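You operate a simulated robot arm through the tools that you are given. There is no shell and no other tool. Be economical: measure what you need, move in short steps, check, and stop when the job is done.

Carry out the task below with a simulated two-armed robot. There is one attempt and no reset: what you move stays moved.

Task
Pick up the can that says "Wax 1 L" from the top of the long bench with one hand, pass it to the other hand and put it on the top of the counter bench. Set down upright: can.

The check looks at the end state, three seconds after you hand in, the way a careful person would. Anything else that was tipped, shoved, dropped, spilled or broken makes it a failure.

Robot
Two 7-joint arms with two-finger parallel grippers on one trunk, on a base that drives. Base frame: it is fixed to the floor where the robot stands at the start and does not move with it; the origin is under the middle of the robot, x ahead of it, y to its left, z up. Readings come in cm, rad, newtons and seconds.
The left shoulder is at the start at [5, 18.7, 115.8], the right one opposite. With the tool pointing down near the work surface each hand reaches from about 10 to 66 cm from the robot's upright axis, wherever it stands, measured 20 degrees to its own side. Places, roughly: top of the counter bench [-120, -230, 80]. Payload 3.43 kg a hand.
The TCP of each hand is the grasp point between the finger pads, 3 cm short of the fingertips. In the tool frame z runs along the fingers and y along their closing line. The gripper opens to 9.4 cm. The fingers are 2.8 cm wide and 1 cm thick; the gripper's body (5 by 9.6 cm) begins 5.5 cm behind the TCP.
Orientation is that of the tool frame in the base frame, as a unit quaternion [x, y, z, w]. With the fingers straight down and closing along the base's y, the tool's x points along the base's -x, its y along +y and its z along -z.

Tools
- The arms move only by the tool apply_moves. It takes "left_moves", "right_moves" or both (then of equal length, played together; a hand with none holds still); each is one flat list of numbers, 6 for each row, row after row: the shift along the tool's x, y, z in cm, then the turn, a rotation vector about the tool's x, y, z in rad. In form: [x, y, z, ax, ay, az, x, y, z, ax, ay, az, ...]. A call has 1 to 12 rows; each row shifts and turns the commanded pose from where the row before left it, along the tool's axes as they then stand. "left_hand" and "right_hand" are, for a hand that has rows, the opening, from 0 (shut) to 1 (fully open), set as the call begins (left out, the last holds). Rows are played at 5 a second. More than 5 cm and 0.15 rad between two rows, or a gripper value outside its range, and nothing of the call is played. Where a pose cannot be reached the arm comes as near as it can. A force on the tool above 40 N (or 10 N above the force at the start of the call, whichever is more), or a blocked arm, ends the call early, and 0.2 s more pass. Each finger travels about 15.3 cm/s and halts on what it meets, pressing with about 23 N; the grip force reading is that of the motor and also rises with nothing between the fingers. The clock runs only during rows and for 0.2 s after the last one: add rows that do not move to give the fingers time. It gives the time, the measured TCP pose, the force on the tool (base axes), the opening and the grip force at its end, in the units of the frame above (readings bear some noise), with the torque about the TCP (base axes, N m) and any sound that the robot's microphone picked up, and new pictures: "show" is both (left out), scene, wrist or none (wrist: the cameras of the hands that moved).
- Cameras (640 x 400 px; columns grow to the right, rows downward): "scene" is now at [13.41, -4.72, 132.16]; the picture's right is [-0.53, -0.85, 0.00], its down [-0.47, 0.30, -0.83] and it looks along [0.70, -0.44, -0.56] (base axes); focal length 261 px, centre (320, 200). "left" rides on the left gripper at [7.6, -1.4, -10.3] in its tool frame; the picture's right is [0.18, 0.98, 0.00], its down [-0.75, 0.14, -0.64] and it looks along [-0.63, 0.12, 0.77] (tool axes); focal length 243 px, centre (320, 200). "right" rides on the right gripper at [7.6, 1.4, -10.2] in its tool frame; the picture's right is [-0.18, 0.98, 0.00], its down [-0.75, -0.14, -0.64] and it looks along [-0.63, -0.12, 0.77] (tool axes); focal length 243 px, centre (320, 200). There is no depth. A picture from a camera that has moved, and an enlarged one, comes with that camera's place and axes in the base frame and with its lens.
- slide_trunk(by): slides the trunk up (or, below 0, down) by that many cm; the arms and the scene camera ride with it, the base frame stays. It gives what a move gives, with no picture.
- base_move(legs): drives the robot by 1 to 6 legs, each [ahead, left, turn to the left] in cm, cm and rad, along the robot's own axes; the way and the turn of a leg run together, so that a leg with both is an arc; at most 150 cm and 3.142 rad a leg. The arms and the cameras ride along, it lands a little off, and it stops where it bumps. It gives what a move gives, and a new picture of the scene camera.
- pan_tilt(pan, tilt): turns the head with the scene camera to pan (to the left, within 1.396 rad either way) and tilt (down, from -0.506 to 1.204), counted from straight ahead of the robot. It gives what a move gives, and a new picture of the scene camera.
- zoom(camera, box): a new picture of the part [left, top, right, bottom] of that camera's present view, enlarged. No time passes.
- close_job(): hands the job in; it is judged then, once.

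Work in short steps. Places have to be worked out from the pictures, the camera data and where the tool is seen: move nearer, look again, correct. Check each grasp and each placing, and mend what went wrong. You have 120 turns and 260 pictures in all, those below and enlarged ones among them. Open the grippers and draw the arms clear of the work before you hand the job in, unless the task says otherwise; then end with one line.

The tools are called after "Call:" by a JSON object that holds its "api" and its "payload". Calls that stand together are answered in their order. apply_moves: Moves the arms, as the interface text tells. Its arguments: {"type":"object","properties":{"left_moves":{"type":"array","items":{"type":"number"}},"left_hand":{"type":"number"},"right_moves":{"type":"array","items":{"type":"number"}},"right_hand":{"type":"number"},"show":{"type":"string","enum":["both","scene","wrist","none"]}},"required":[]} The other tools are called the same way: slide_trunk (by) slides the trunk up or down; base_move (legs) drives the base; pan_tilt (pan, tilt) turns the head that bears the scene camera; zoom (camera, box) takes an enlarged picture of a part of a camera's view; close_job () hands the job in.

At the start:

```text
time: 0.0
left_tool_pos: [39.66, -7.39, 111.19]
left_tool_rot: [0.0, 1.0, 0.0, 0.001]
left_force: [-1.2, -0.3, -0.4]
left_wrist_torque: [0.05, 0.0, 0.01]
left_gripper_width: 9.4
left_grasp_force: 0.1
right_tool_pos: [27.37, -37.69, 109.49]
right_tool_rot: [0.001, 1.0, -0.001, -0.001]
right_force: [0.6, -0.1, -0.3]
right_wrist_torque: [0.02, 0.03, -0.02]
right_gripper_width: 9.43
right_grasp_force: 0.1
trunk travel left (down, up): [-37.4, 5.8]
robot x, y, heading: [0.18, 0.31, 0.003]
head pan, tilt: [-0.559, 0.592]
```

scene: 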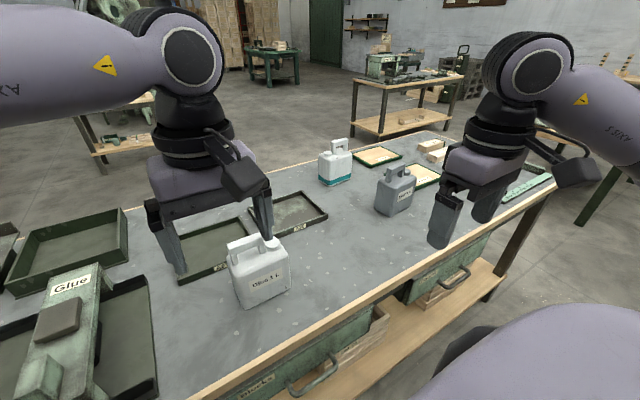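
right: 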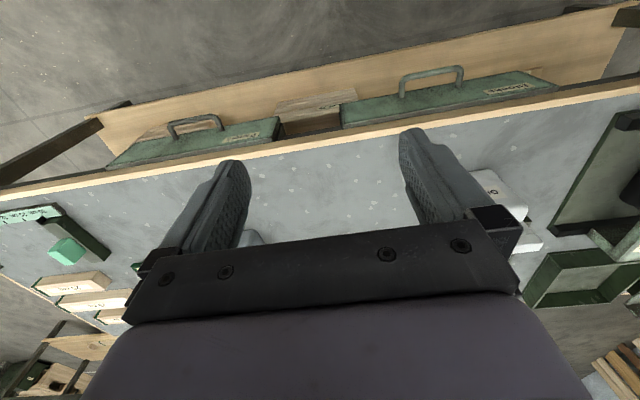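
left: 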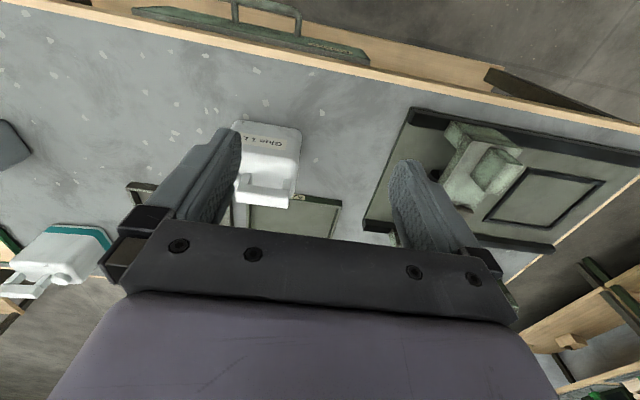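

I see three cans on the long bench: one white reading "Glue 1 L", one grey, one white with a teal band. I zoom to read the other labels.

Call:
{"api": "zoom", "payload": {"camera": "scene", "box": [300, 120, 460, 220]}}

Call:
{"api": "zoom", "payload": {"camera": "scene", "box": [200, 210, 320, 310]}}

```text
4.00 times, centred on (380, 170) of scene
camera zoom: at [13.41, -4.72, 132.16], right [-0.53, -0.85, 0.0], down [-0.47, 0.3, -0.83], along [0.7, -0.44, -0.56], focal length 1044 px, centre (80, 320)
```

zoom: 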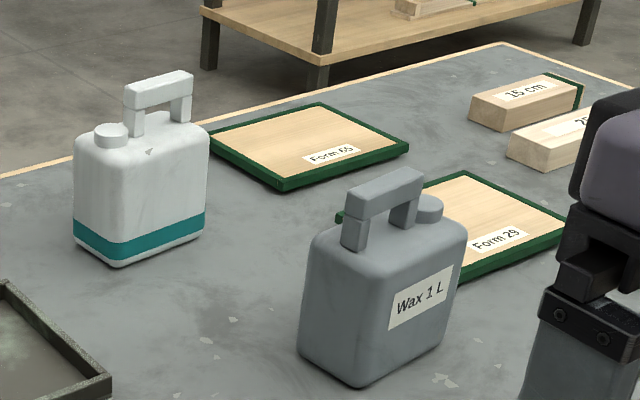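

```text
4.00 times, centred on (260, 260) of scene
camera zoom: at [13.41, -4.72, 132.16], right [-0.53, -0.85, 0.0], down [-0.47, 0.3, -0.83], along [0.7, -0.44, -0.56], focal length 1044 px, centre (560, -40)
```

zoom: 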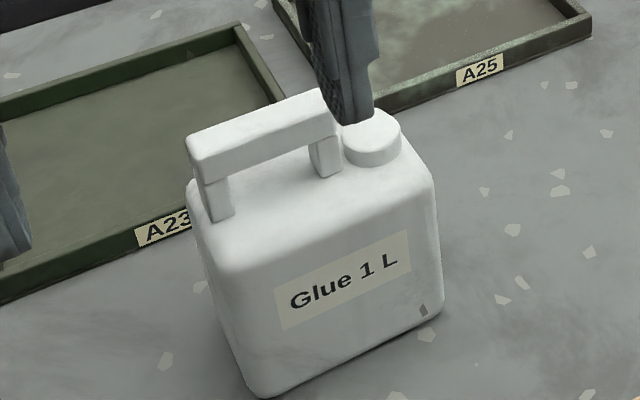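

The grey can is "Wax 1 L". From the pictures it is near (62,-66), standing with its label side facing me, handle along y. Before driving I look right toward the counter bench.

Call:
{"api": "pan_tilt", "payload": {"pan": -1.396, "tilt": 0.3}}

Call:
{"api": "pan_tilt", "payload": {"pan": -0.7, "tilt": 0.75}}

```text
time: 1.2
left_tool_pos: [39.74, -7.32, 111.14]
left_tool_rot: [0.0, 1.0, -0.001, 0.001]
left_force: [0.1, -0.3, 0.1]
left_wrist_torque: [0.03, -0.02, -0.01]
left_gripper_width: 9.38
left_grasp_force: 0.0
right_tool_pos: [27.47, -37.72, 109.61]
right_tool_rot: [0.0, 1.0, 0.0, 0.0]
right_force: [-0.5, 0.2, 0.0]
right_wrist_torque: [0.0, -0.02, 0.01]
right_gripper_width: 9.38
right_grasp_force: 0.1
trunk travel left (down, up): [-37.4, 5.8]
robot x, y, heading: [0.18, -0.01, -0.003]
head pan, tilt: [-1.396, 0.3]
camera scene: at [7.52, -9.21, 134.83], right [-0.98, -0.17, 0.0], down [-0.05, 0.29, -0.96], along [0.17, -0.94, -0.3], focal length 261 px, centre (320, 200)
```

scene: 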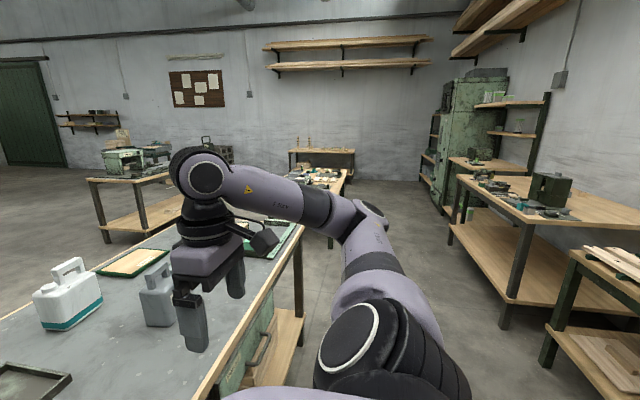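

```text
time: 2.2
left_tool_pos: [39.73, -7.37, 111.25]
left_tool_rot: [0.001, 1.0, 0.0, 0.0]
left_force: [-0.8, -0.6, -0.5]
left_wrist_torque: [0.03, -0.06, 0.02]
left_gripper_width: 9.38
left_grasp_force: 0.1
right_tool_pos: [27.52, -37.62, 109.67]
right_tool_rot: [0.0, 1.0, 0.0, 0.0]
right_force: [-0.1, 0.0, 0.7]
right_wrist_torque: [-0.01, 0.01, 0.0]
right_gripper_width: 9.39
right_grasp_force: 0.0
trunk travel left (down, up): [-37.4, 5.8]
robot x, y, heading: [0.24, 0.02, -0.002]
head pan, tilt: [-0.7, 0.75]
camera scene: at [12.23, -5.37, 130.8], right [-0.64, -0.76, 0.0], down [-0.52, 0.44, -0.73], along [0.56, -0.47, -0.68], focal length 261 px, centre (320, 200)
```

scene: 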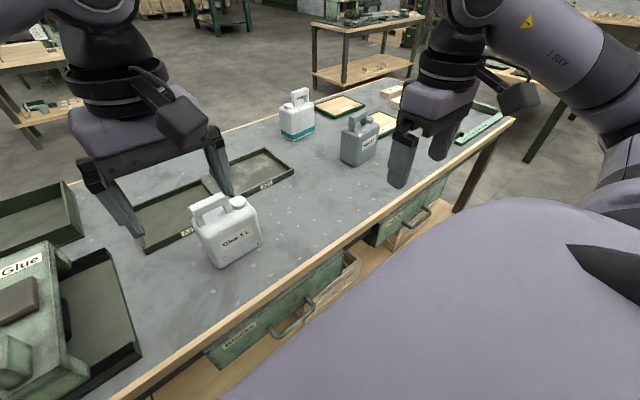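

The counter bench stands to the right rear, front edge at about x=-78. Now I drive right by about 50 cm so that the wax can comes within reach of the right hand.

Call:
{"api": "base_move", "payload": {"legs": [[0, -52, 0], [5, 0, 0]]}}

Call:
{"api": "pan_tilt", "payload": {"pan": -0.2, "tilt": 0.7}}

```text
time: 7.8
left_tool_pos: [44.98, -59.16, 111.19]
left_tool_rot: [-0.006, 1.0, 0.0, -0.001]
left_force: [0.2, 0.0, 0.0]
left_wrist_torque: [-0.01, 0.02, -0.02]
left_gripper_width: 9.43
left_grasp_force: 0.0
right_tool_pos: [33.17, -89.67, 109.4]
right_tool_rot: [-0.006, 1.0, 0.0, -0.002]
right_force: [0.3, 0.0, 0.5]
right_wrist_torque: [0.0, 0.02, -0.01]
right_gripper_width: 9.39
right_grasp_force: 0.1
trunk travel left (down, up): [-37.4, 5.8]
robot x, y, heading: [4.99, -52.19, 0.012]
head pan, tilt: [-0.7, 0.75]
camera scene: at [17.57, -57.45, 130.79], right [-0.64, -0.77, 0.0], down [-0.53, 0.43, -0.73], along [0.56, -0.47, -0.68], focal length 261 px, centre (320, 200)
```

scene: 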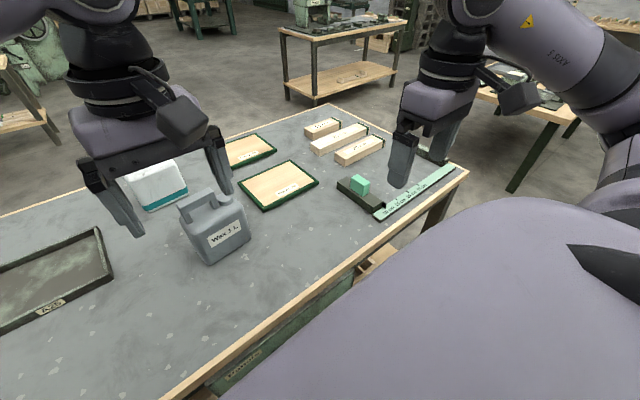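

```text
time: 8.8
left_tool_pos: [44.93, -59.15, 111.19]
left_tool_rot: [-0.006, 1.0, 0.0, 0.0]
left_force: [0.6, -1.3, -1.1]
left_wrist_torque: [0.04, 0.01, -0.03]
left_gripper_width: 9.4
left_grasp_force: 0.0
right_tool_pos: [32.89, -89.55, 109.39]
right_tool_rot: [-0.005, 1.0, 0.0, 0.001]
right_force: [-0.3, -0.2, 1.2]
right_wrist_torque: [0.01, 0.0, 0.01]
right_gripper_width: 9.41
right_grasp_force: 0.1
trunk travel left (down, up): [-37.4, 5.8]
robot x, y, heading: [5.22, -52.07, 0.014]
head pan, tilt: [-0.201, 0.7]
camera scene: at [19.42, -53.79, 131.22], right [-0.19, -0.98, 0.0], down [-0.63, 0.12, -0.76], along [0.75, -0.15, -0.64], focal length 261 px, centre (320, 200)
```

scene: 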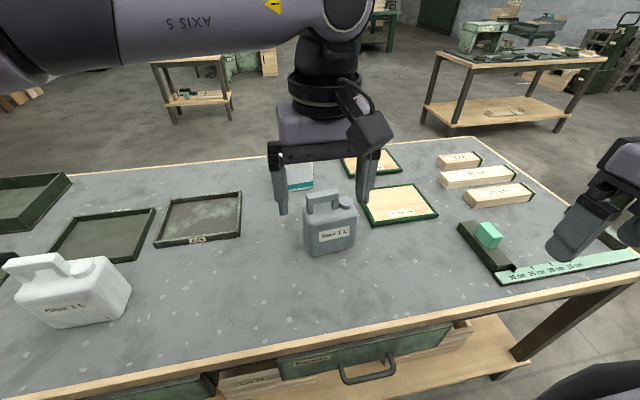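

The wax can is now nearly ahead, beneath the left hand. I enlarge it to measure it, and take the left wrist view too.

Call:
{"api": "zoom", "payload": {"camera": "scene", "box": [260, 170, 400, 270]}}

Call:
{"api": "zoom", "payload": {"camera": "left", "box": [0, 0, 640, 400]}}

```text
4.00 times, centred on (330, 220) of scene
camera zoom: at [19.42, -53.79, 131.22], right [-0.19, -0.98, 0.0], down [-0.63, 0.12, -0.76], along [0.75, -0.15, -0.64], focal length 1044 px, centre (280, 120)
```

zoom: 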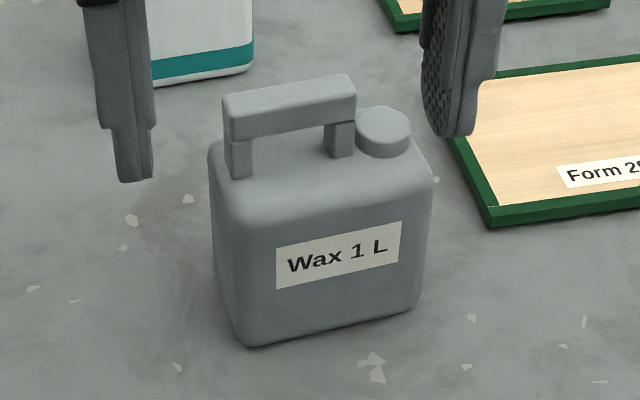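

```text
1.00 times, centred on (320, 200) of left (not enlarged: the box is as wide or as high as the picture)
camera zoom: at [37.2, -60.77, 121.41], right [-0.19, 0.98, 0.0], down [0.75, 0.15, 0.64], along [0.63, 0.12, -0.77], focal length 243 px, centre (320, 200)
```

zoom: 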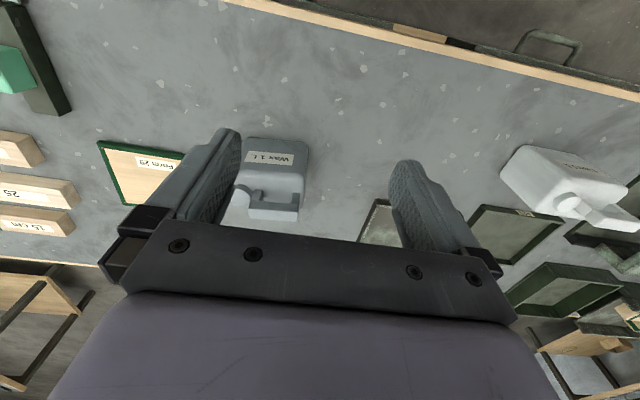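

Triangulating the label gives (57.6,-64.8,88.5). I enlarge the can in the left wrist view to find the handle bar.

Call:
{"api": "zoom", "payload": {"camera": "left", "box": [220, 120, 340, 230]}}

```text
3.64 times, centred on (280, 175) of left
camera zoom: at [37.2, -60.77, 121.41], right [-0.19, 0.98, 0.0], down [0.75, 0.15, 0.64], along [0.63, 0.12, -0.77], focal length 882 px, centre (466, 291)
```

zoom: 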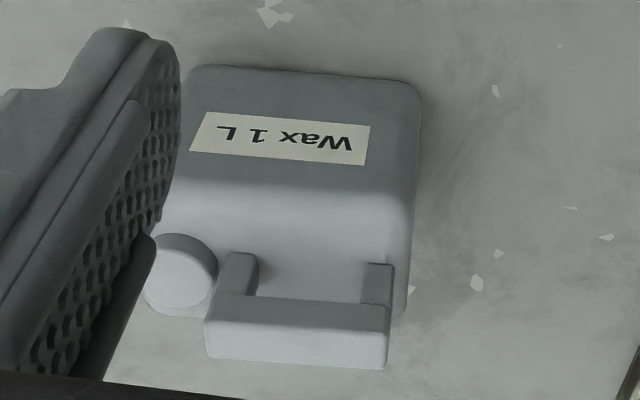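

The handle bar is at about x 58–61, y -59 to -65.6, top z ≈ 99. I swing the left hand off to the left, and turn the right hand by 90° so its fingers close along x, across the bar.

Call:
{"api": "apply_moves", "payload": {"left_moves": [0, 3, -1, 0, 0, 0, 0, 3, -1, 0, 0, 0, 0, 3, -1, 0, 0, 0, 0, 3, -1, 0, 0, 0, 0, 3, -1, 0, 0, 0, 0, 3, -1, 0, 0, 0, 0, 3, 0, 0, 0, 0, 0, 3, 0, 0, 0, 0, 0, 3, 0, 0, 0, 0, 0, 0, 0, 0, 0, 0, 0, 0, 0, 0, 0, 0, 0, 0, 0, 0, 0, 0], "right_moves": [0, 0, 0, 0, 0, -0.131, 0, 0, 0, 0, 0, -0.131, 0, 0, 0, 0, 0, -0.131, 0, 0, 0, 0, 0, -0.131, 0, 0, 0, 0, 0, -0.131, 0, 0, 0, 0, 0, -0.131, 0, 0, 0, 0, 0, -0.131, 0, 0, 0, 0, 0, -0.131, 0, 0, 0, 0, 0, -0.131, 0, 0, 0, 0, 0, -0.131, 0, 0, 0, 0, 0, -0.131, 0, 0, 0, 0, 0, -0.131], "right_hand": 1, "show": "both"}}

```text
time: 11.4
left_tool_pos: [44.83, -32.33, 117.15]
left_tool_rot: [-0.005, 1.0, 0.0, 0.0]
left_force: [-1.3, -0.5, -0.4]
left_wrist_torque: [-0.02, -0.01, 0.01]
left_gripper_width: 9.4
left_grasp_force: 0.1
right_tool_pos: [28.2, -79.55, 109.74]
right_tool_rot: [-0.59, 0.807, 0.006, 0.003]
right_force: [-1.2, -0.6, -0.2]
right_wrist_torque: [-0.03, 0.04, -0.03]
right_gripper_width: 9.42
right_grasp_force: 0.0
right hand out of reach, approached as far as the arm can: row 6, 7, 8, 9, 10, 11, 12
trunk travel left (down, up): [-37.4, 5.8]
robot x, y, heading: [5.37, -52.32, 0.011]
head pan, tilt: [-0.201, 0.7]
camera scene: at [19.47, -53.75, 131.22], right [-0.19, -0.98, 0.0], down [-0.63, 0.12, -0.76], along [0.75, -0.15, -0.64], focal length 261 px, centre (320, 200)
camera right: at [24.46, -86.56, 119.78], right [-0.88, 0.47, 0.01], down [0.36, 0.67, 0.65], along [0.3, 0.58, -0.76], focal length 243 px, centre (320, 200)
camera left: at [37.01, -33.78, 127.45], right [-0.19, 0.98, 0.0], down [0.75, 0.15, 0.64], along [0.63, 0.12, -0.77], focal length 243 px, centre (320, 200)
```

scene: 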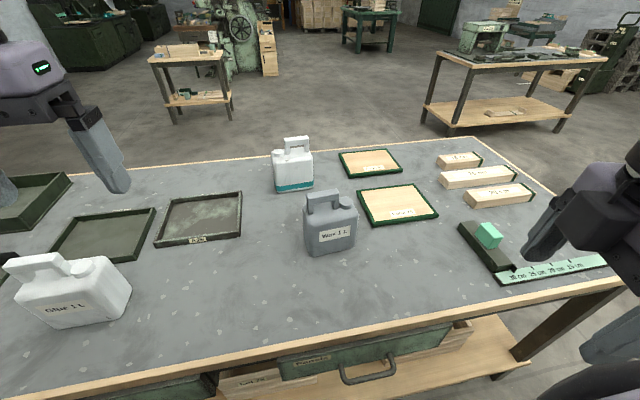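
right: 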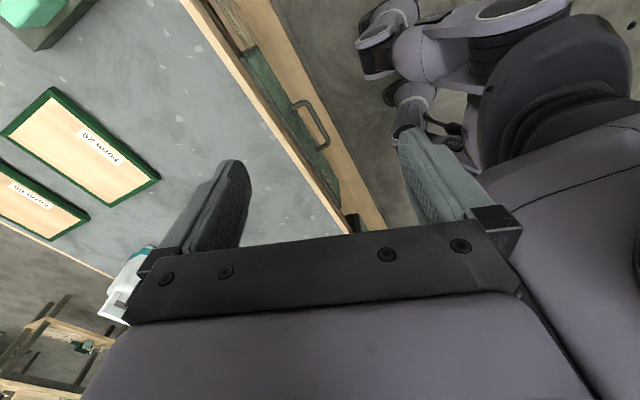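
left: 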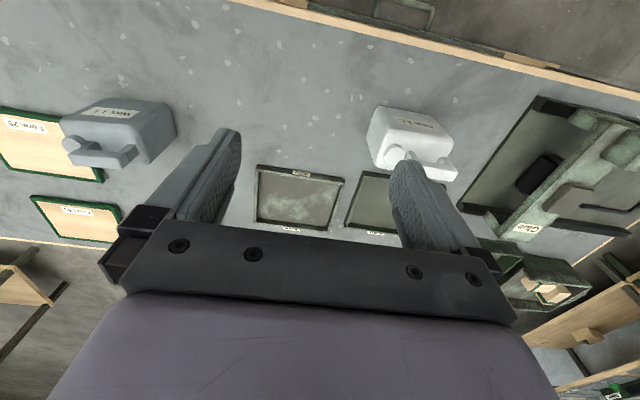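

The turn ran out of reach near the body at about 72°. I carry the hand forward (fingertips above 106, can top 99) and see whether the rest of the turn works there.

Call:
{"api": "apply_moves", "payload": {"right_moves": [-1.9, -3.9, 0, 0, 0, 0, -1.9, -3.9, 0, 0, 0, 0, -1.9, -3.9, 0, 0, 0, 0, -1.9, -3.9, 0, 0, 0, 0, -1.9, -3.9, 0, 0, 0, 0, -1.9, -3.9, 0, 0, 0, 0, -1.9, -3.9, 0, 0, 0, 0, 0, 0, 0, 0, 0, -0.13, 0, 0, 0, 0, 0, -0.13, 0, 0, 0, 0, 0, -0.1], "show": "both"}}

```text
time: 13.6
left_tool_pos: [44.63, -32.18, 117.14]
left_tool_rot: [-0.005, 1.0, 0.0, 0.0]
left_force: [-0.8, 0.4, 0.6]
left_wrist_torque: [0.01, -0.01, 0.01]
left_gripper_width: 9.42
left_grasp_force: 0.0
right_tool_pos: [35.88, -61.13, 109.74]
right_tool_rot: [0.724, -0.69, -0.004, -0.004]
right_force: [-1.0, 0.4, 0.4]
right_wrist_torque: [0.02, -0.03, 0.02]
right_gripper_width: 9.42
right_grasp_force: 0.0
right hand out of reach, approached as far as the arm can: row 1, 2, 3, 4, 5, 6, 7, 8, 9, 10
trunk travel left (down, up): [-37.4, 5.8]
robot x, y, heading: [5.14, -52.67, 0.007]
head pan, tilt: [-0.201, 0.7]
camera scene: at [19.41, -53.77, 131.23], right [-0.19, -0.98, 0.0], down [-0.63, 0.12, -0.77], along [0.75, -0.15, -0.64], focal length 261 px, centre (320, 200)
camera right: at [34.79, -68.84, 119.87], right [-0.99, 0.13, 0.0], down [0.1, 0.75, 0.65], along [0.09, 0.65, -0.76], focal length 243 px, centre (320, 200)
```

scene: 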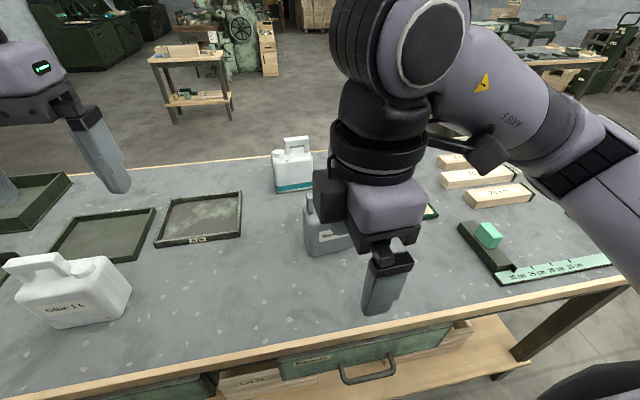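
right: 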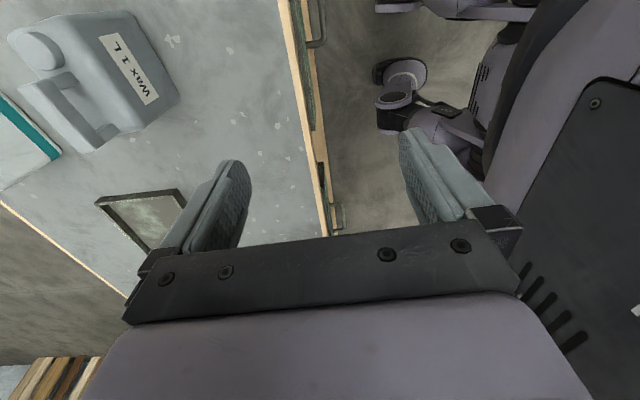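

The hand is now turned a full 90° at (36,-61). I try going forward in this orientation.

Call:
{"api": "apply_moves", "payload": {"right_moves": [0, -4, 0, 0, 0, 0, 0, -4, 0, 0, 0, 0, 0, -4, 0, 0, 0, 0, 0, -3, 0, 0, 0, 0, 0, 0, 0, 0, 0, 0], "show": "none"}}

```text
time: 14.8
left_tool_pos: [44.71, -32.31, 117.21]
left_tool_rot: [-0.005, 1.0, 0.0, 0.0]
left_force: [0.1, 0.2, -0.1]
left_wrist_torque: [-0.01, -0.01, -0.01]
left_gripper_width: 9.4
left_grasp_force: 0.0
right_tool_pos: [36.93, -57.1, 109.56]
right_tool_rot: [0.724, -0.689, -0.005, -0.006]
right_force: [0.5, 0.4, 0.3]
right_wrist_torque: [0.04, 0.01, 0.0]
right_gripper_width: 9.37
right_grasp_force: 0.0
right hand out of reach, approached as far as the arm can: row 1, 2, 3, 4
trunk travel left (down, up): [-37.4, 5.8]
robot x, y, heading: [5.25, -52.33, 0.008]
head pan, tilt: [-0.201, 0.7]
```

That orientation is at a joint limit, so I turn the hand the other way (tool x to +Y).

Call:
{"api": "apply_moves", "payload": {"right_moves": [0, 0, 0, 0, 0, 0.15, 0, 0, 0, 0, 0, 0.15, 0, 0, 0, 0, 0, 0.15, 0, 0, 0, 0, 0, 0.15, 0, 0, 0, 0, 0, 0.15, 0, 0, 0, 0, 0, 0.15, 0, 0, 0, 0, 0, 0.15, 0, 0, 0, 0, 0, 0.15, 0, 0, 0, 0, 0, 0.15, 0, 0, 0, 0, 0, 0.15, 0, 0, 0, 0, 0, 0.15, 0, 0, 0, 0, 0, 0.15], "show": "none"}}

Call:
{"api": "apply_moves", "payload": {"right_moves": [0, 0, 0, 0, 0, 0.15, 0, 0, 0, 0, 0, 0.15, 0, 0, 0, 0, 0, 0.15, 0, 0, 0, 0, 0, 0.15, 0, 0, 0, 0, 0, 0.15, 0, 0, 0, 0, 0, 0.15, 0, 0, 0, 0, 0, 0.15, 0, 0, 0, 0, 0, 0.15, 0, 0, 0, 0, 0, 0.12, 0, 0, 0, 0, 0, 0], "show": "both"}}

```text
time: 17.4
left_tool_pos: [44.76, -32.16, 117.18]
left_tool_rot: [-0.005, 1.0, 0.001, 0.0]
left_force: [0.2, 0.0, -0.4]
left_wrist_torque: [0.02, 0.02, 0.0]
left_gripper_width: 9.4
left_grasp_force: 0.0
right_tool_pos: [36.88, -57.03, 109.69]
right_tool_rot: [0.089, 0.996, 0.007, -0.001]
right_force: [-0.2, 0.1, -0.6]
right_wrist_torque: [-0.01, 0.0, 0.0]
right_gripper_width: 9.41
right_grasp_force: 0.0
trunk travel left (down, up): [-37.4, 5.8]
robot x, y, heading: [5.12, -51.96, 0.011]
head pan, tilt: [-0.201, 0.7]
```

```text
time: 19.6
left_tool_pos: [44.65, -32.36, 117.21]
left_tool_rot: [-0.006, 1.0, 0.0, 0.0]
left_force: [-0.5, -0.8, -0.1]
left_wrist_torque: [0.03, 0.04, 0.01]
left_gripper_width: 9.4
left_grasp_force: 0.1
right_tool_pos: [36.84, -57.12, 109.67]
right_tool_rot: [0.681, 0.733, 0.004, -0.004]
right_force: [-0.3, 0.4, 0.6]
right_wrist_torque: [0.0, -0.01, 0.0]
right_gripper_width: 9.39
right_grasp_force: 0.1
trunk travel left (down, up): [-37.4, 5.8]
robot x, y, heading: [5.14, -52.25, 0.007]
head pan, tilt: [-0.201, 0.7]
camera scene: at [19.43, -53.78, 131.22], right [-0.19, -0.98, 0.0], down [-0.63, 0.12, -0.76], along [0.75, -0.15, -0.64], focal length 261 px, centre (320, 200)
camera right: at [37.71, -49.46, 119.95], right [0.99, -0.11, 0.0], down [-0.09, -0.77, 0.63], along [-0.07, -0.63, -0.78], focal length 243 px, centre (320, 200)
```

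scene: 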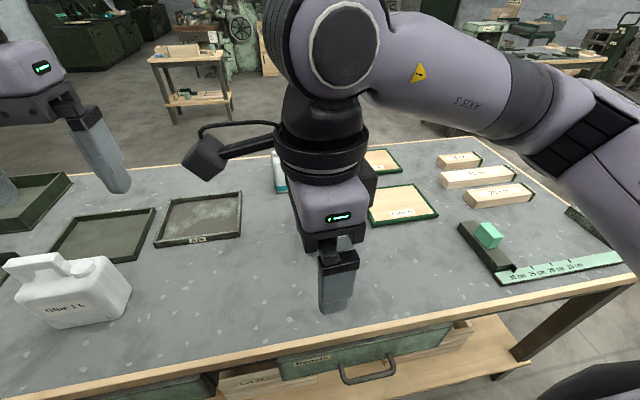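
right: 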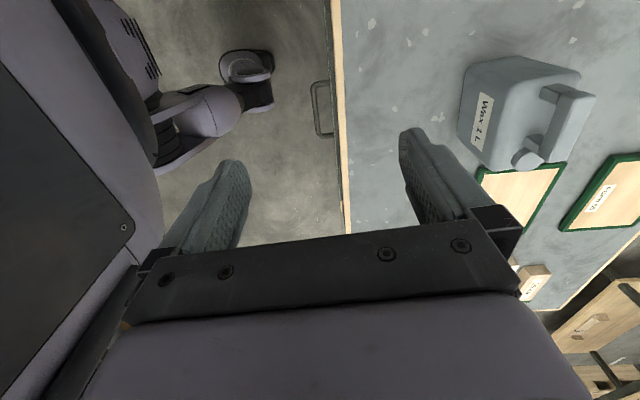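

Right hand is turned and its closing line is at +4°, matching the can's ~5° yaw. I enlarge the wrist view to measure the handle again.

Call:
{"api": "zoom", "payload": {"camera": "right", "box": [440, 40, 620, 190]}}

```text
2.67 times, centred on (530, 115) of right
camera zoom: at [37.71, -49.46, 119.95], right [0.99, -0.11, 0.0], down [-0.09, -0.77, 0.63], along [-0.07, -0.63, -0.78], focal length 647 px, centre (-240, 427)
```

zoom: 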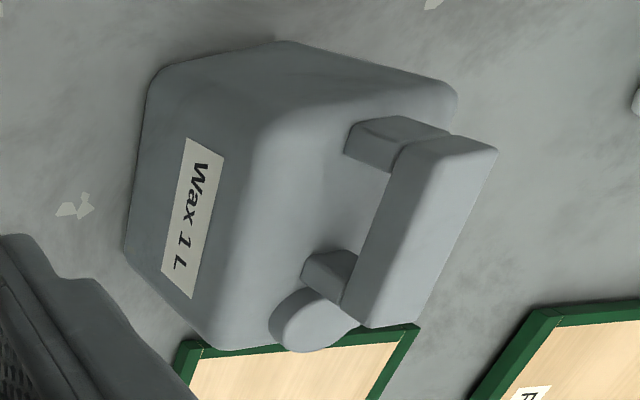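

The bar's centre comes out near (59.3,-62.3), top 98.5. I go above it with fingertips still clear (tips about z 103) and look.

Call:
{"api": "apply_moves", "payload": {"right_moves": [-1.15, 3.73, 0, 0, 0, 0, -1.15, 3.73, 0.6, 0, 0, 0, -1.15, 3.73, 0.6, 0, 0, 0, -1.15, 3.73, 0.6, 0, 0, 0, -1.15, 3.73, 0.6, 0, 0, 0, -1.15, 3.73, 0.6, 0, 0, 0, 0, 0, 0.6, 0, 0, 0], "right_hand": 1, "show": "both"}}

```text
time: 21.2
left_tool_pos: [44.68, -32.33, 117.28]
left_tool_rot: [-0.006, 1.0, 0.0, 0.0]
left_force: [-0.3, -0.2, -0.2]
left_wrist_torque: [0.0, -0.01, 0.01]
left_gripper_width: 9.41
left_grasp_force: 0.0
right_tool_pos: [59.78, -62.07, 105.96]
right_tool_rot: [0.68, 0.733, 0.006, -0.004]
right_force: [0.0, 0.5, 0.5]
right_wrist_torque: [0.01, -0.02, 0.0]
right_gripper_width: 9.43
right_grasp_force: 0.0
trunk travel left (down, up): [-37.4, 5.8]
robot x, y, heading: [5.05, -52.3, 0.012]
head pan, tilt: [-0.201, 0.7]
camera scene: at [19.41, -53.8, 131.23], right [-0.19, -0.98, 0.0], down [-0.63, 0.12, -0.77], along [0.75, -0.15, -0.64], focal length 261 px, centre (320, 200)
camera right: at [60.58, -54.5, 116.37], right [0.99, -0.11, 0.0], down [-0.08, -0.77, 0.63], along [-0.07, -0.63, -0.78], focal length 243 px, centre (320, 200)
```

scene: 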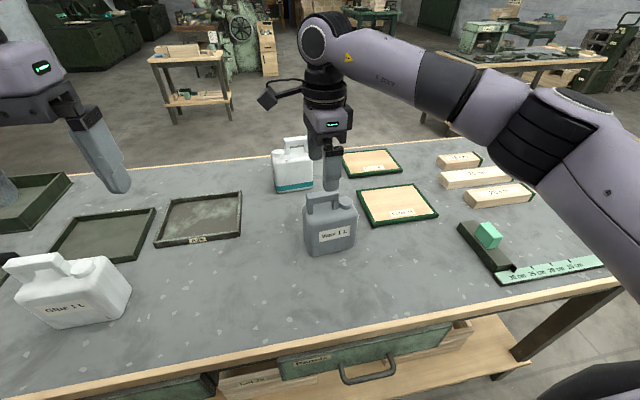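
right: 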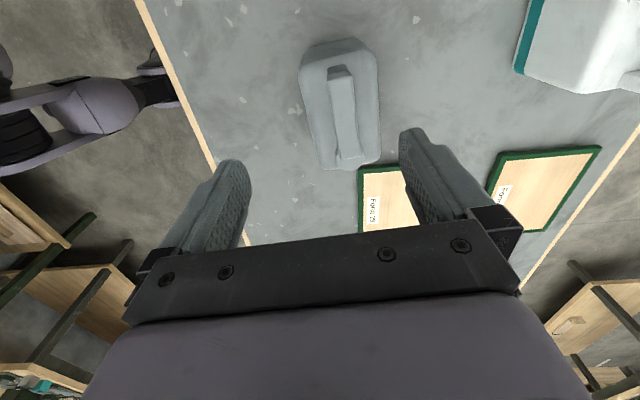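

From directly above, the bar centre projects at about (61.5,-62). I shift 1.6 cm ahead and 0.9 cm toward the can's middle, descend 4.5 cm and check.

Call:
{"api": "apply_moves", "payload": {"right_moves": [-0.9, 1.6, 0, 0, 0, 0, 0, 0, 1.5, 0, 0, 0, 0, 0, 1.5, 0, 0, 0, 0, 0, 1.5, 0, 0, 0, 0, 0, 0, 0, 0, 0], "show": "wrist"}}

Call:
{"api": "zoom", "payload": {"camera": "scene", "box": [260, 130, 400, 260]}}

```text
time: 22.4
left_tool_pos: [44.68, -32.28, 117.25]
left_tool_rot: [-0.006, 1.0, 0.0, 0.0]
left_force: [0.0, 0.0, -0.4]
left_wrist_torque: [0.03, -0.02, 0.01]
left_gripper_width: 9.42
left_grasp_force: 0.0
right_tool_pos: [61.33, -62.77, 101.46]
right_tool_rot: [0.68, 0.733, 0.004, -0.005]
right_force: [0.2, -0.1, -0.1]
right_wrist_torque: [0.02, 0.04, 0.04]
right_gripper_width: 9.39
right_grasp_force: 0.0
trunk travel left (down, up): [-37.4, 5.8]
robot x, y, heading: [4.94, -52.24, 0.012]
head pan, tilt: [-0.201, 0.7]
camera right: at [62.15, -55.25, 111.81], right [0.99, -0.11, 0.0], down [-0.08, -0.77, 0.63], along [-0.07, -0.63, -0.78], focal length 243 px, centre (320, 200)
```

right: 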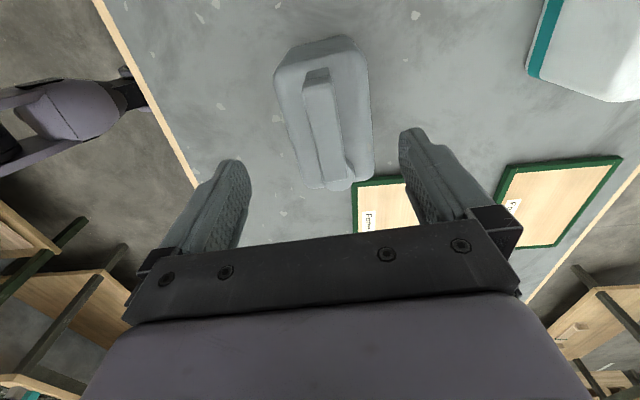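

```text
3.08 times, centred on (330, 195) of scene
camera zoom: at [19.42, -53.78, 131.22], right [-0.19, -0.98, 0.0], down [-0.63, 0.12, -0.77], along [0.75, -0.15, -0.64], focal length 804 px, centre (289, 215)
```

zoom: 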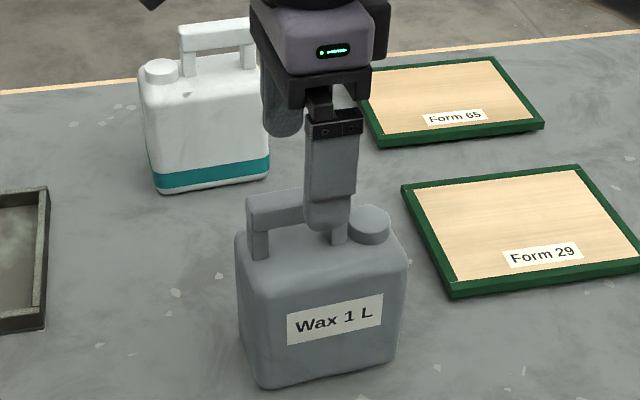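

Projection confirms the bar at x≈62, z top ≈98.5. I shift 0.7 cm ahead, 0.4 cm left, and descend to TCP z≈98.2 so tips stay above the body's top.

Call:
{"api": "apply_moves", "payload": {"right_moves": [0.4, 0.7, 0, 0, 0, 0, 0, 0, 1.1, 0, 0, 0, 0, 0, 1.1, 0, 0, 0, 0, 0, 1.1, 0, 0, 0, 0, 0, 0, 0, 0, 0], "show": "wrist"}}

Call:
{"api": "zoom", "payload": {"camera": "scene", "box": [260, 150, 400, 260]}}

```text
time: 23.6
left_tool_pos: [44.76, -32.31, 117.25]
left_tool_rot: [-0.005, 1.0, 0.001, -0.001]
left_force: [-0.1, 0.1, -0.1]
left_wrist_torque: [-0.03, -0.03, -0.03]
left_gripper_width: 9.4
left_grasp_force: 0.1
right_tool_pos: [62.04, -62.47, 98.35]
right_tool_rot: [0.681, 0.733, 0.005, -0.005]
right_force: [-0.2, -0.5, -0.4]
right_wrist_torque: [-0.01, 0.0, -0.01]
right_gripper_width: 9.4
right_grasp_force: 0.0
trunk travel left (down, up): [-37.4, 5.8]
robot x, y, heading: [5.25, -52.03, 0.007]
head pan, tilt: [-0.201, 0.7]
camera right: at [62.8, -54.86, 108.61], right [0.99, -0.11, 0.0], down [-0.08, -0.77, 0.63], along [-0.07, -0.63, -0.78], focal length 243 px, centre (320, 200)
```

right: 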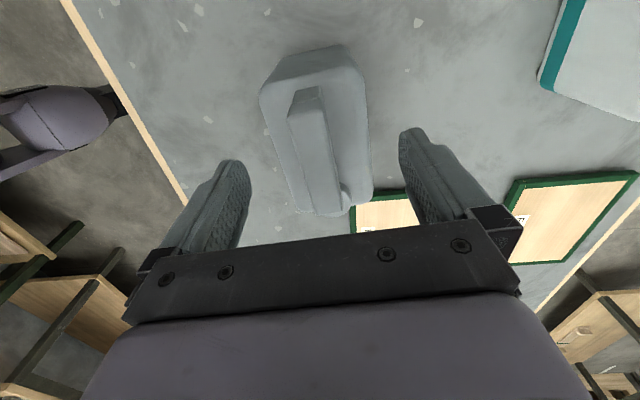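

```text
3.64 times, centred on (330, 205) of scene
camera zoom: at [19.42, -53.78, 131.22], right [-0.19, -0.98, 0.0], down [-0.63, 0.12, -0.76], along [0.75, -0.15, -0.64], focal length 950 px, centre (284, 182)
```

zoom: 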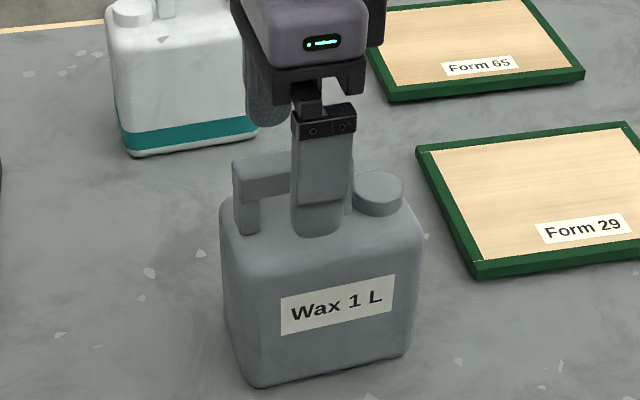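

The TCP projects right on the bar, centred between the fingers. I close the right hand.

Call:
{"api": "apply_moves", "payload": {"right_moves": [0, 0, 0, 0, 0, 0, 0, 0, 0, 0, 0, 0, 0, 0, 0, 0, 0, 0, 0, 0, 0, 0, 0, 0, 0, 0, 0, 0, 0, 0], "right_hand": 0, "show": "wrist"}}

Call:
{"api": "zoom", "payload": {"camera": "scene", "box": [260, 150, 400, 260]}}

```text
time: 24.8
left_tool_pos: [44.74, -32.19, 117.2]
left_tool_rot: [-0.005, 1.0, -0.001, 0.0]
left_force: [-0.4, -0.5, -0.5]
left_wrist_torque: [-0.01, 0.0, -0.01]
left_gripper_width: 9.41
left_grasp_force: 0.1
right_tool_pos: [62.02, -62.4, 98.27]
right_tool_rot: [0.68, 0.733, 0.005, -0.006]
right_force: [1.0, -0.7, -0.6]
right_wrist_torque: [-0.21, -0.04, 0.12]
right_gripper_width: 1.97
right_grasp_force: 23.6
trunk travel left (down, up): [-37.4, 5.8]
robot x, y, heading: [5.25, -52.51, 0.009]
head pan, tilt: [-0.201, 0.7]
camera right: at [62.81, -54.85, 108.6], right [0.99, -0.11, 0.0], down [-0.08, -0.77, 0.63], along [-0.07, -0.63, -0.78], focal length 243 px, centre (320, 200)
```

right: 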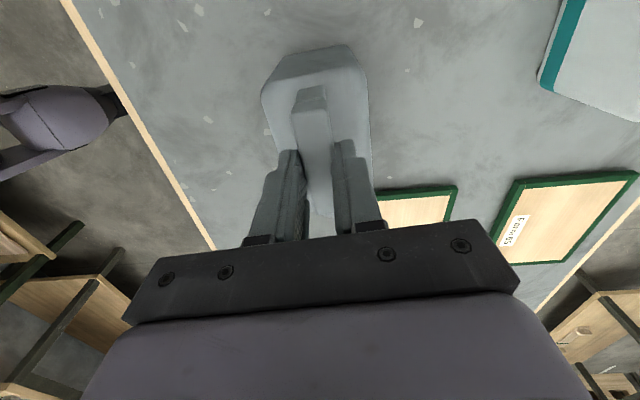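

```text
3.64 times, centred on (330, 205) of scene
camera zoom: at [19.44, -53.78, 131.22], right [-0.19, -0.98, 0.0], down [-0.63, 0.12, -0.76], along [0.75, -0.15, -0.64], focal length 950 px, centre (284, 182)
```

zoom: 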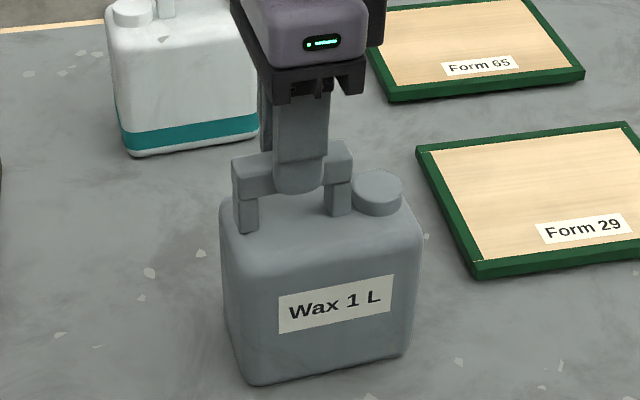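

The bar is held (1.97 cm wide, 23.6 N). I lift 3 cm gently and check the weight and tilt.

Call:
{"api": "apply_moves", "payload": {"right_moves": [0, 0, -1, 0, 0, 0, 0, 0, -1, 0, 0, 0, 0, 0, -1, 0, 0, 0, 0, 0, -1, 0, 0, 0, 0, 0, 0, 0, 0, 0], "show": "both"}}

```text
time: 26.0
left_tool_pos: [44.71, -32.19, 117.08]
left_tool_rot: [-0.005, 1.0, 0.0, 0.0]
left_force: [0.1, 0.1, -0.5]
left_wrist_torque: [-0.01, 0.01, 0.0]
left_gripper_width: 9.41
left_grasp_force: 0.1
right_tool_pos: [62.13, -62.52, 102.05]
right_tool_rot: [0.68, 0.733, 0.005, -0.005]
right_force: [-0.4, -0.6, -6.8]
right_wrist_torque: [0.15, 0.04, -0.01]
right_gripper_width: 2.01
right_grasp_force: 22.8
trunk travel left (down, up): [-37.4, 5.8]
robot x, y, heading: [5.6, -52.14, 0.011]
head pan, tilt: [-0.201, 0.7]
camera scene: at [19.5, -53.8, 131.21], right [-0.19, -0.98, 0.0], down [-0.63, 0.12, -0.76], along [0.75, -0.15, -0.64], focal length 261 px, centre (320, 200)
camera right: at [62.92, -54.92, 112.48], right [0.99, -0.11, 0.0], down [-0.08, -0.77, 0.63], along [-0.07, -0.63, -0.78], focal length 243 px, centre (320, 200)
```

scene: 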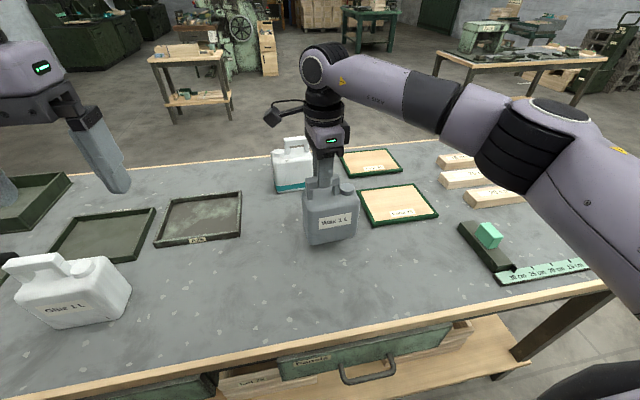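
right: 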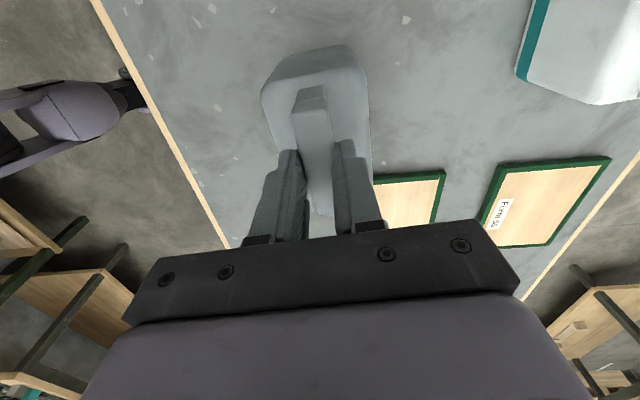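

The can is held firmly: about 0.7 kg and no slip. I raise it further and draw it in a bit before backing away from the bench; the hand-over will be done over free floor.

Call:
{"api": "apply_moves", "payload": {"right_moves": [0, 0, -2, 0, 0, 0, 0, 0, -2, 0, 0, 0, 0, 0, -2, 0, 0, 0, 0, 0, -2, 0, 0, 0, 0, -2, -2, 0, 0, 0, 0, -3, 0, 0, 0, 0, 0, -3, 0, 0, 0, 0, 0, -3, 0, 0, 0, 0, 0, -3, 0, 0, 0, 0, 0, 0, 0, 0, 0, 0], "show": "scene"}}

Call:
{"api": "base_move", "payload": {"legs": [[-40, 0, 0]]}}

```text
time: 28.2
left_tool_pos: [44.82, -32.18, 117.13]
left_tool_rot: [-0.005, 1.0, 0.001, -0.001]
left_force: [0.4, 0.1, -0.3]
left_wrist_torque: [-0.02, -0.02, 0.0]
left_gripper_width: 9.42
left_grasp_force: 0.0
right_tool_pos: [48.2, -63.67, 112.31]
right_tool_rot: [0.681, 0.732, 0.005, -0.005]
right_force: [0.7, -0.3, -8.4]
right_wrist_torque: [0.14, -0.02, 0.02]
right_gripper_width: 2.0
right_grasp_force: 22.4
trunk travel left (down, up): [-37.4, 5.8]
robot x, y, heading: [4.88, -52.02, 0.009]
head pan, tilt: [-0.201, 0.7]
camera scene: at [19.5, -53.79, 131.21], right [-0.19, -0.98, 0.0], down [-0.63, 0.12, -0.76], along [0.75, -0.15, -0.64], focal length 261 px, centre (320, 200)
```

scene: 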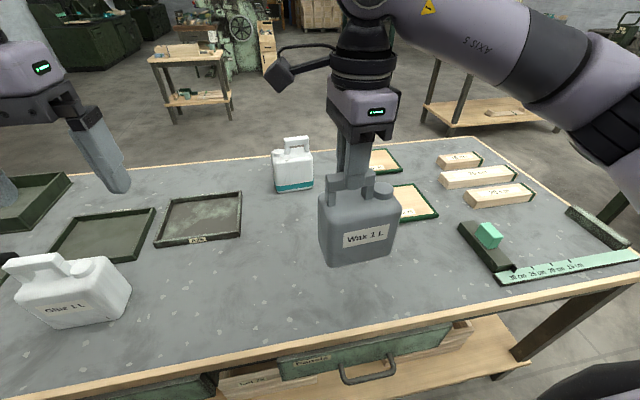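

```text
time: 30.7
left_tool_pos: [4.76, -32.51, 117.15]
left_tool_rot: [-0.006, 1.0, 0.0, 0.001]
left_force: [0.6, 0.6, 0.6]
left_wrist_torque: [-0.01, -0.02, 0.02]
left_gripper_width: 9.39
left_grasp_force: 0.1
right_tool_pos: [8.26, -63.95, 112.15]
right_tool_rot: [0.679, 0.734, 0.005, -0.006]
right_force: [-0.6, -0.2, -7.1]
right_wrist_torque: [0.14, -0.01, -0.02]
right_gripper_width: 1.97
right_grasp_force: 22.7
trunk travel left (down, up): [-37.4, 5.8]
robot x, y, heading: [-35.21, -52.41, 0.012]
head pan, tilt: [-0.201, 0.7]
camera scene: at [-20.57, -54.2, 131.22], right [-0.19, -0.98, 0.0], down [-0.63, 0.12, -0.76], along [0.75, -0.14, -0.64], focal length 261 px, centre (320, 200)
```

scene: 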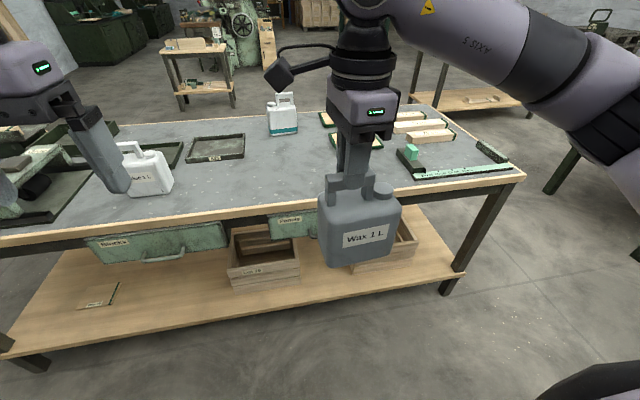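

Free floor is ahead now. I turn the left hand: first yaw by -90° (a little to the left first), keeping the right hand still.

Call:
{"api": "apply_moves", "payload": {"left_moves": [0, 5, 0, 0, 0, 0, 0, 0, 0, 0, 0, -0.143, 0, 0, 0, 0, 0, -0.143, 0, 0, 0, 0, 0, -0.143, 0, 0, 0, 0, 0, -0.143, 0, 0, 0, 0, 0, -0.143, 0, 0, 0, 0, 0, -0.143, 0, 0, 0, 0, 0, -0.143, 0, 0, 0, 0, 0, -0.143, 0, 0, 0, 0, 0, -0.143, 0, 0, 0, 0, 0, -0.143, 0, 0, 0, 0, 0, -0.143], "left_hand": 1, "show": "none"}}

Call:
{"api": "apply_moves", "payload": {"left_moves": [0, 0, 0, 0, 0.131, 0, 0, 0, 0, 0, 0.131, 0, 0, 0, 0, 0, 0.131, 0, 0, 0, 0, 0, 0.131, 0, 0, 0, 0, 0, 0.131, 0, 0, 0, 0, 0, 0.131, 0, 0, 0, 0, 0, 0.131, 0, 0, 0, 0, 0, 0.131, 0, 0, 0, 0, 0, 0.131, 0, 0, 0, 0, 0, 0.131, 0, 0, 0, 0, 0, 0.131, 0, 0, 0, 0, 0, 0.131, 0], "show": "both"}}

```text
time: 33.3
left_tool_pos: [4.61, -27.58, 117.08]
left_tool_rot: [0.714, -0.701, 0.001, 0.0]
left_force: [-0.1, -0.5, 0.5]
left_wrist_torque: [0.05, 0.0, -0.03]
left_gripper_width: 9.41
left_grasp_force: 0.0
right_tool_pos: [8.2, -64.01, 112.27]
right_tool_rot: [0.679, 0.734, 0.006, -0.005]
right_force: [-0.2, -0.7, -7.0]
right_wrist_torque: [0.11, 0.0, 0.02]
right_gripper_width: 1.98
right_grasp_force: 23.4
trunk travel left (down, up): [-37.4, 5.8]
robot x, y, heading: [-34.8, -52.99, 0.008]
head pan, tilt: [-0.201, 0.7]
```

```text
time: 35.9
left_tool_pos: [4.67, -27.47, 117.15]
left_tool_rot: [0.503, -0.495, 0.505, 0.498]
left_force: [-0.8, 0.3, -1.1]
left_wrist_torque: [0.0, 0.03, -0.03]
left_gripper_width: 9.41
left_grasp_force: 0.1
right_tool_pos: [8.26, -63.99, 112.28]
right_tool_rot: [0.679, 0.734, 0.004, -0.005]
right_force: [0.5, -0.3, -5.9]
right_wrist_torque: [0.11, 0.03, 0.04]
right_gripper_width: 1.98
right_grasp_force: 22.6
trunk travel left (down, up): [-37.4, 5.8]
robot x, y, heading: [-34.78, -52.28, 0.014]
head pan, tilt: [-0.201, 0.7]
camera scene: at [-20.52, -54.19, 131.22], right [-0.19, -0.98, 0.0], down [-0.63, 0.12, -0.76], along [0.75, -0.14, -0.64], focal length 261 px, centre (320, 200)
camera left: at [5.77, -17.34, 124.75], right [-0.98, -0.01, 0.18], down [-0.15, 0.64, -0.76], along [-0.11, -0.77, -0.63], focal length 243 px, centre (320, 200)
```

scene: 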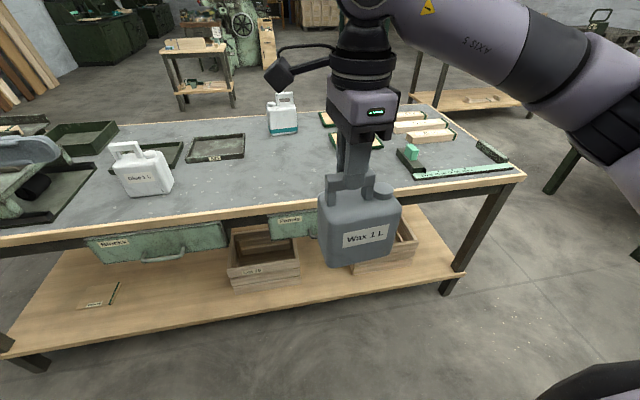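
left: 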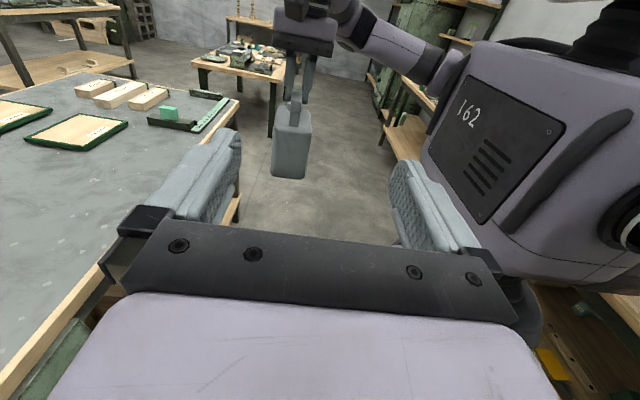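

The left hand now points to -Y with its camera on top. I lower it to the can's body height, align its yaw with the can, and approach to a pre-grasp about 15 cm short.

Call:
{"api": "apply_moves", "payload": {"left_moves": [0, 0, 0, 0.078, 0, 0, -3.12, -0.13, 3.72, 0, 0, 0, -3.12, -0.13, 3.72, 0, 0, 0, -3.12, -0.13, 3.72, 0, 0, 0, -3.12, -0.13, 3.72, 0, 0, 0, -3.12, -0.13, 3.72, 0, 0, 0, 0, 0, 0, 0, 0, 0], "left_hand": 1, "show": "both"}}

```text
time: 37.5
left_tool_pos: [6.68, -46.18, 101.53]
left_tool_rot: [0.522, -0.476, 0.523, 0.477]
left_force: [-0.9, 0.0, -0.3]
left_wrist_torque: [0.02, 0.03, 0.0]
left_gripper_width: 9.4
left_grasp_force: 0.1
right_tool_pos: [8.34, -63.93, 112.18]
right_tool_rot: [0.68, 0.734, 0.004, -0.005]
right_force: [0.7, -0.2, -5.4]
right_wrist_torque: [0.11, -0.01, -0.03]
right_gripper_width: 1.98
right_grasp_force: 22.9
trunk travel left (down, up): [-37.4, 5.8]
robot x, y, heading: [-34.69, -52.42, 0.013]
head pan, tilt: [-0.201, 0.7]
camera scene: at [-20.53, -54.19, 131.22], right [-0.19, -0.98, 0.0], down [-0.63, 0.12, -0.76], along [0.75, -0.14, -0.64], focal length 261 px, centre (320, 200)
camera left: at [7.08, -35.88, 109.21], right [-0.98, -0.09, 0.18], down [-0.2, 0.62, -0.75], along [-0.05, -0.78, -0.63], focal length 243 px, centre (320, 200)
```

scene: 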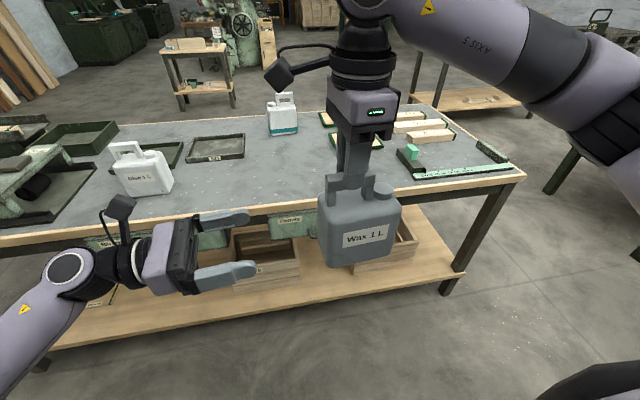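
left: 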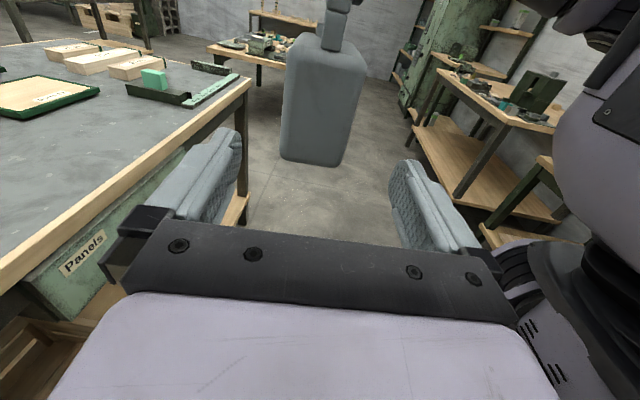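

The can sits centred between the left fingers; its bottom projects at z≈94, so the grip height is mid-body. I advance 12 cm and look.

Call:
{"api": "apply_moves", "payload": {"left_moves": [0, 0, 3, 0, 0, 0, 0, 0, 3, 0, 0, 0, 0, 0, 3, 0, 0, 0, 0, 0, 3, 0, 0, 0, 0, 0, 0, 0, 0, 0], "show": "both"}}

```text
time: 38.7
left_tool_pos: [7.97, -57.97, 101.76]
left_tool_rot: [0.523, -0.475, 0.523, 0.476]
left_force: [-0.7, 0.1, 0.5]
left_wrist_torque: [0.01, 0.0, 0.0]
left_gripper_width: 9.4
left_grasp_force: 0.1
right_tool_pos: [8.27, -64.1, 112.27]
right_tool_rot: [0.68, 0.733, 0.004, -0.005]
right_force: [0.0, 0.0, -7.3]
right_wrist_torque: [0.11, -0.01, 0.03]
right_gripper_width: 1.95
right_grasp_force: 22.9
trunk travel left (down, up): [-37.4, 5.8]
robot x, y, heading: [-34.71, -52.92, 0.013]
head pan, tilt: [-0.201, 0.7]
camera scene: at [-20.53, -54.19, 131.22], right [-0.19, -0.98, 0.0], down [-0.63, 0.12, -0.76], along [0.75, -0.14, -0.64], focal length 261 px, centre (320, 200)
camera left: at [8.33, -47.68, 109.31], right [-0.98, -0.09, 0.18], down [-0.2, 0.62, -0.75], along [-0.05, -0.78, -0.63], focal length 243 px, centre (320, 200)
```

scene: 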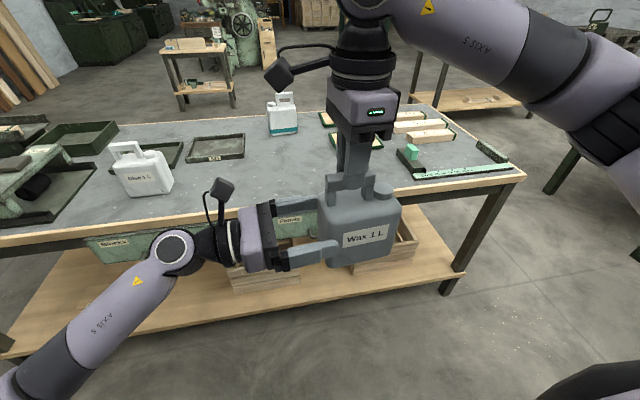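
left: 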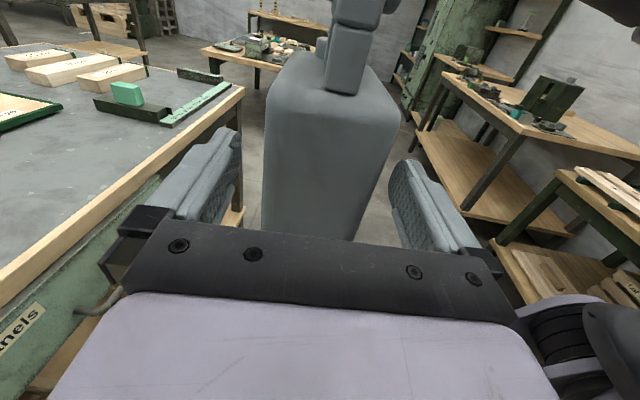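

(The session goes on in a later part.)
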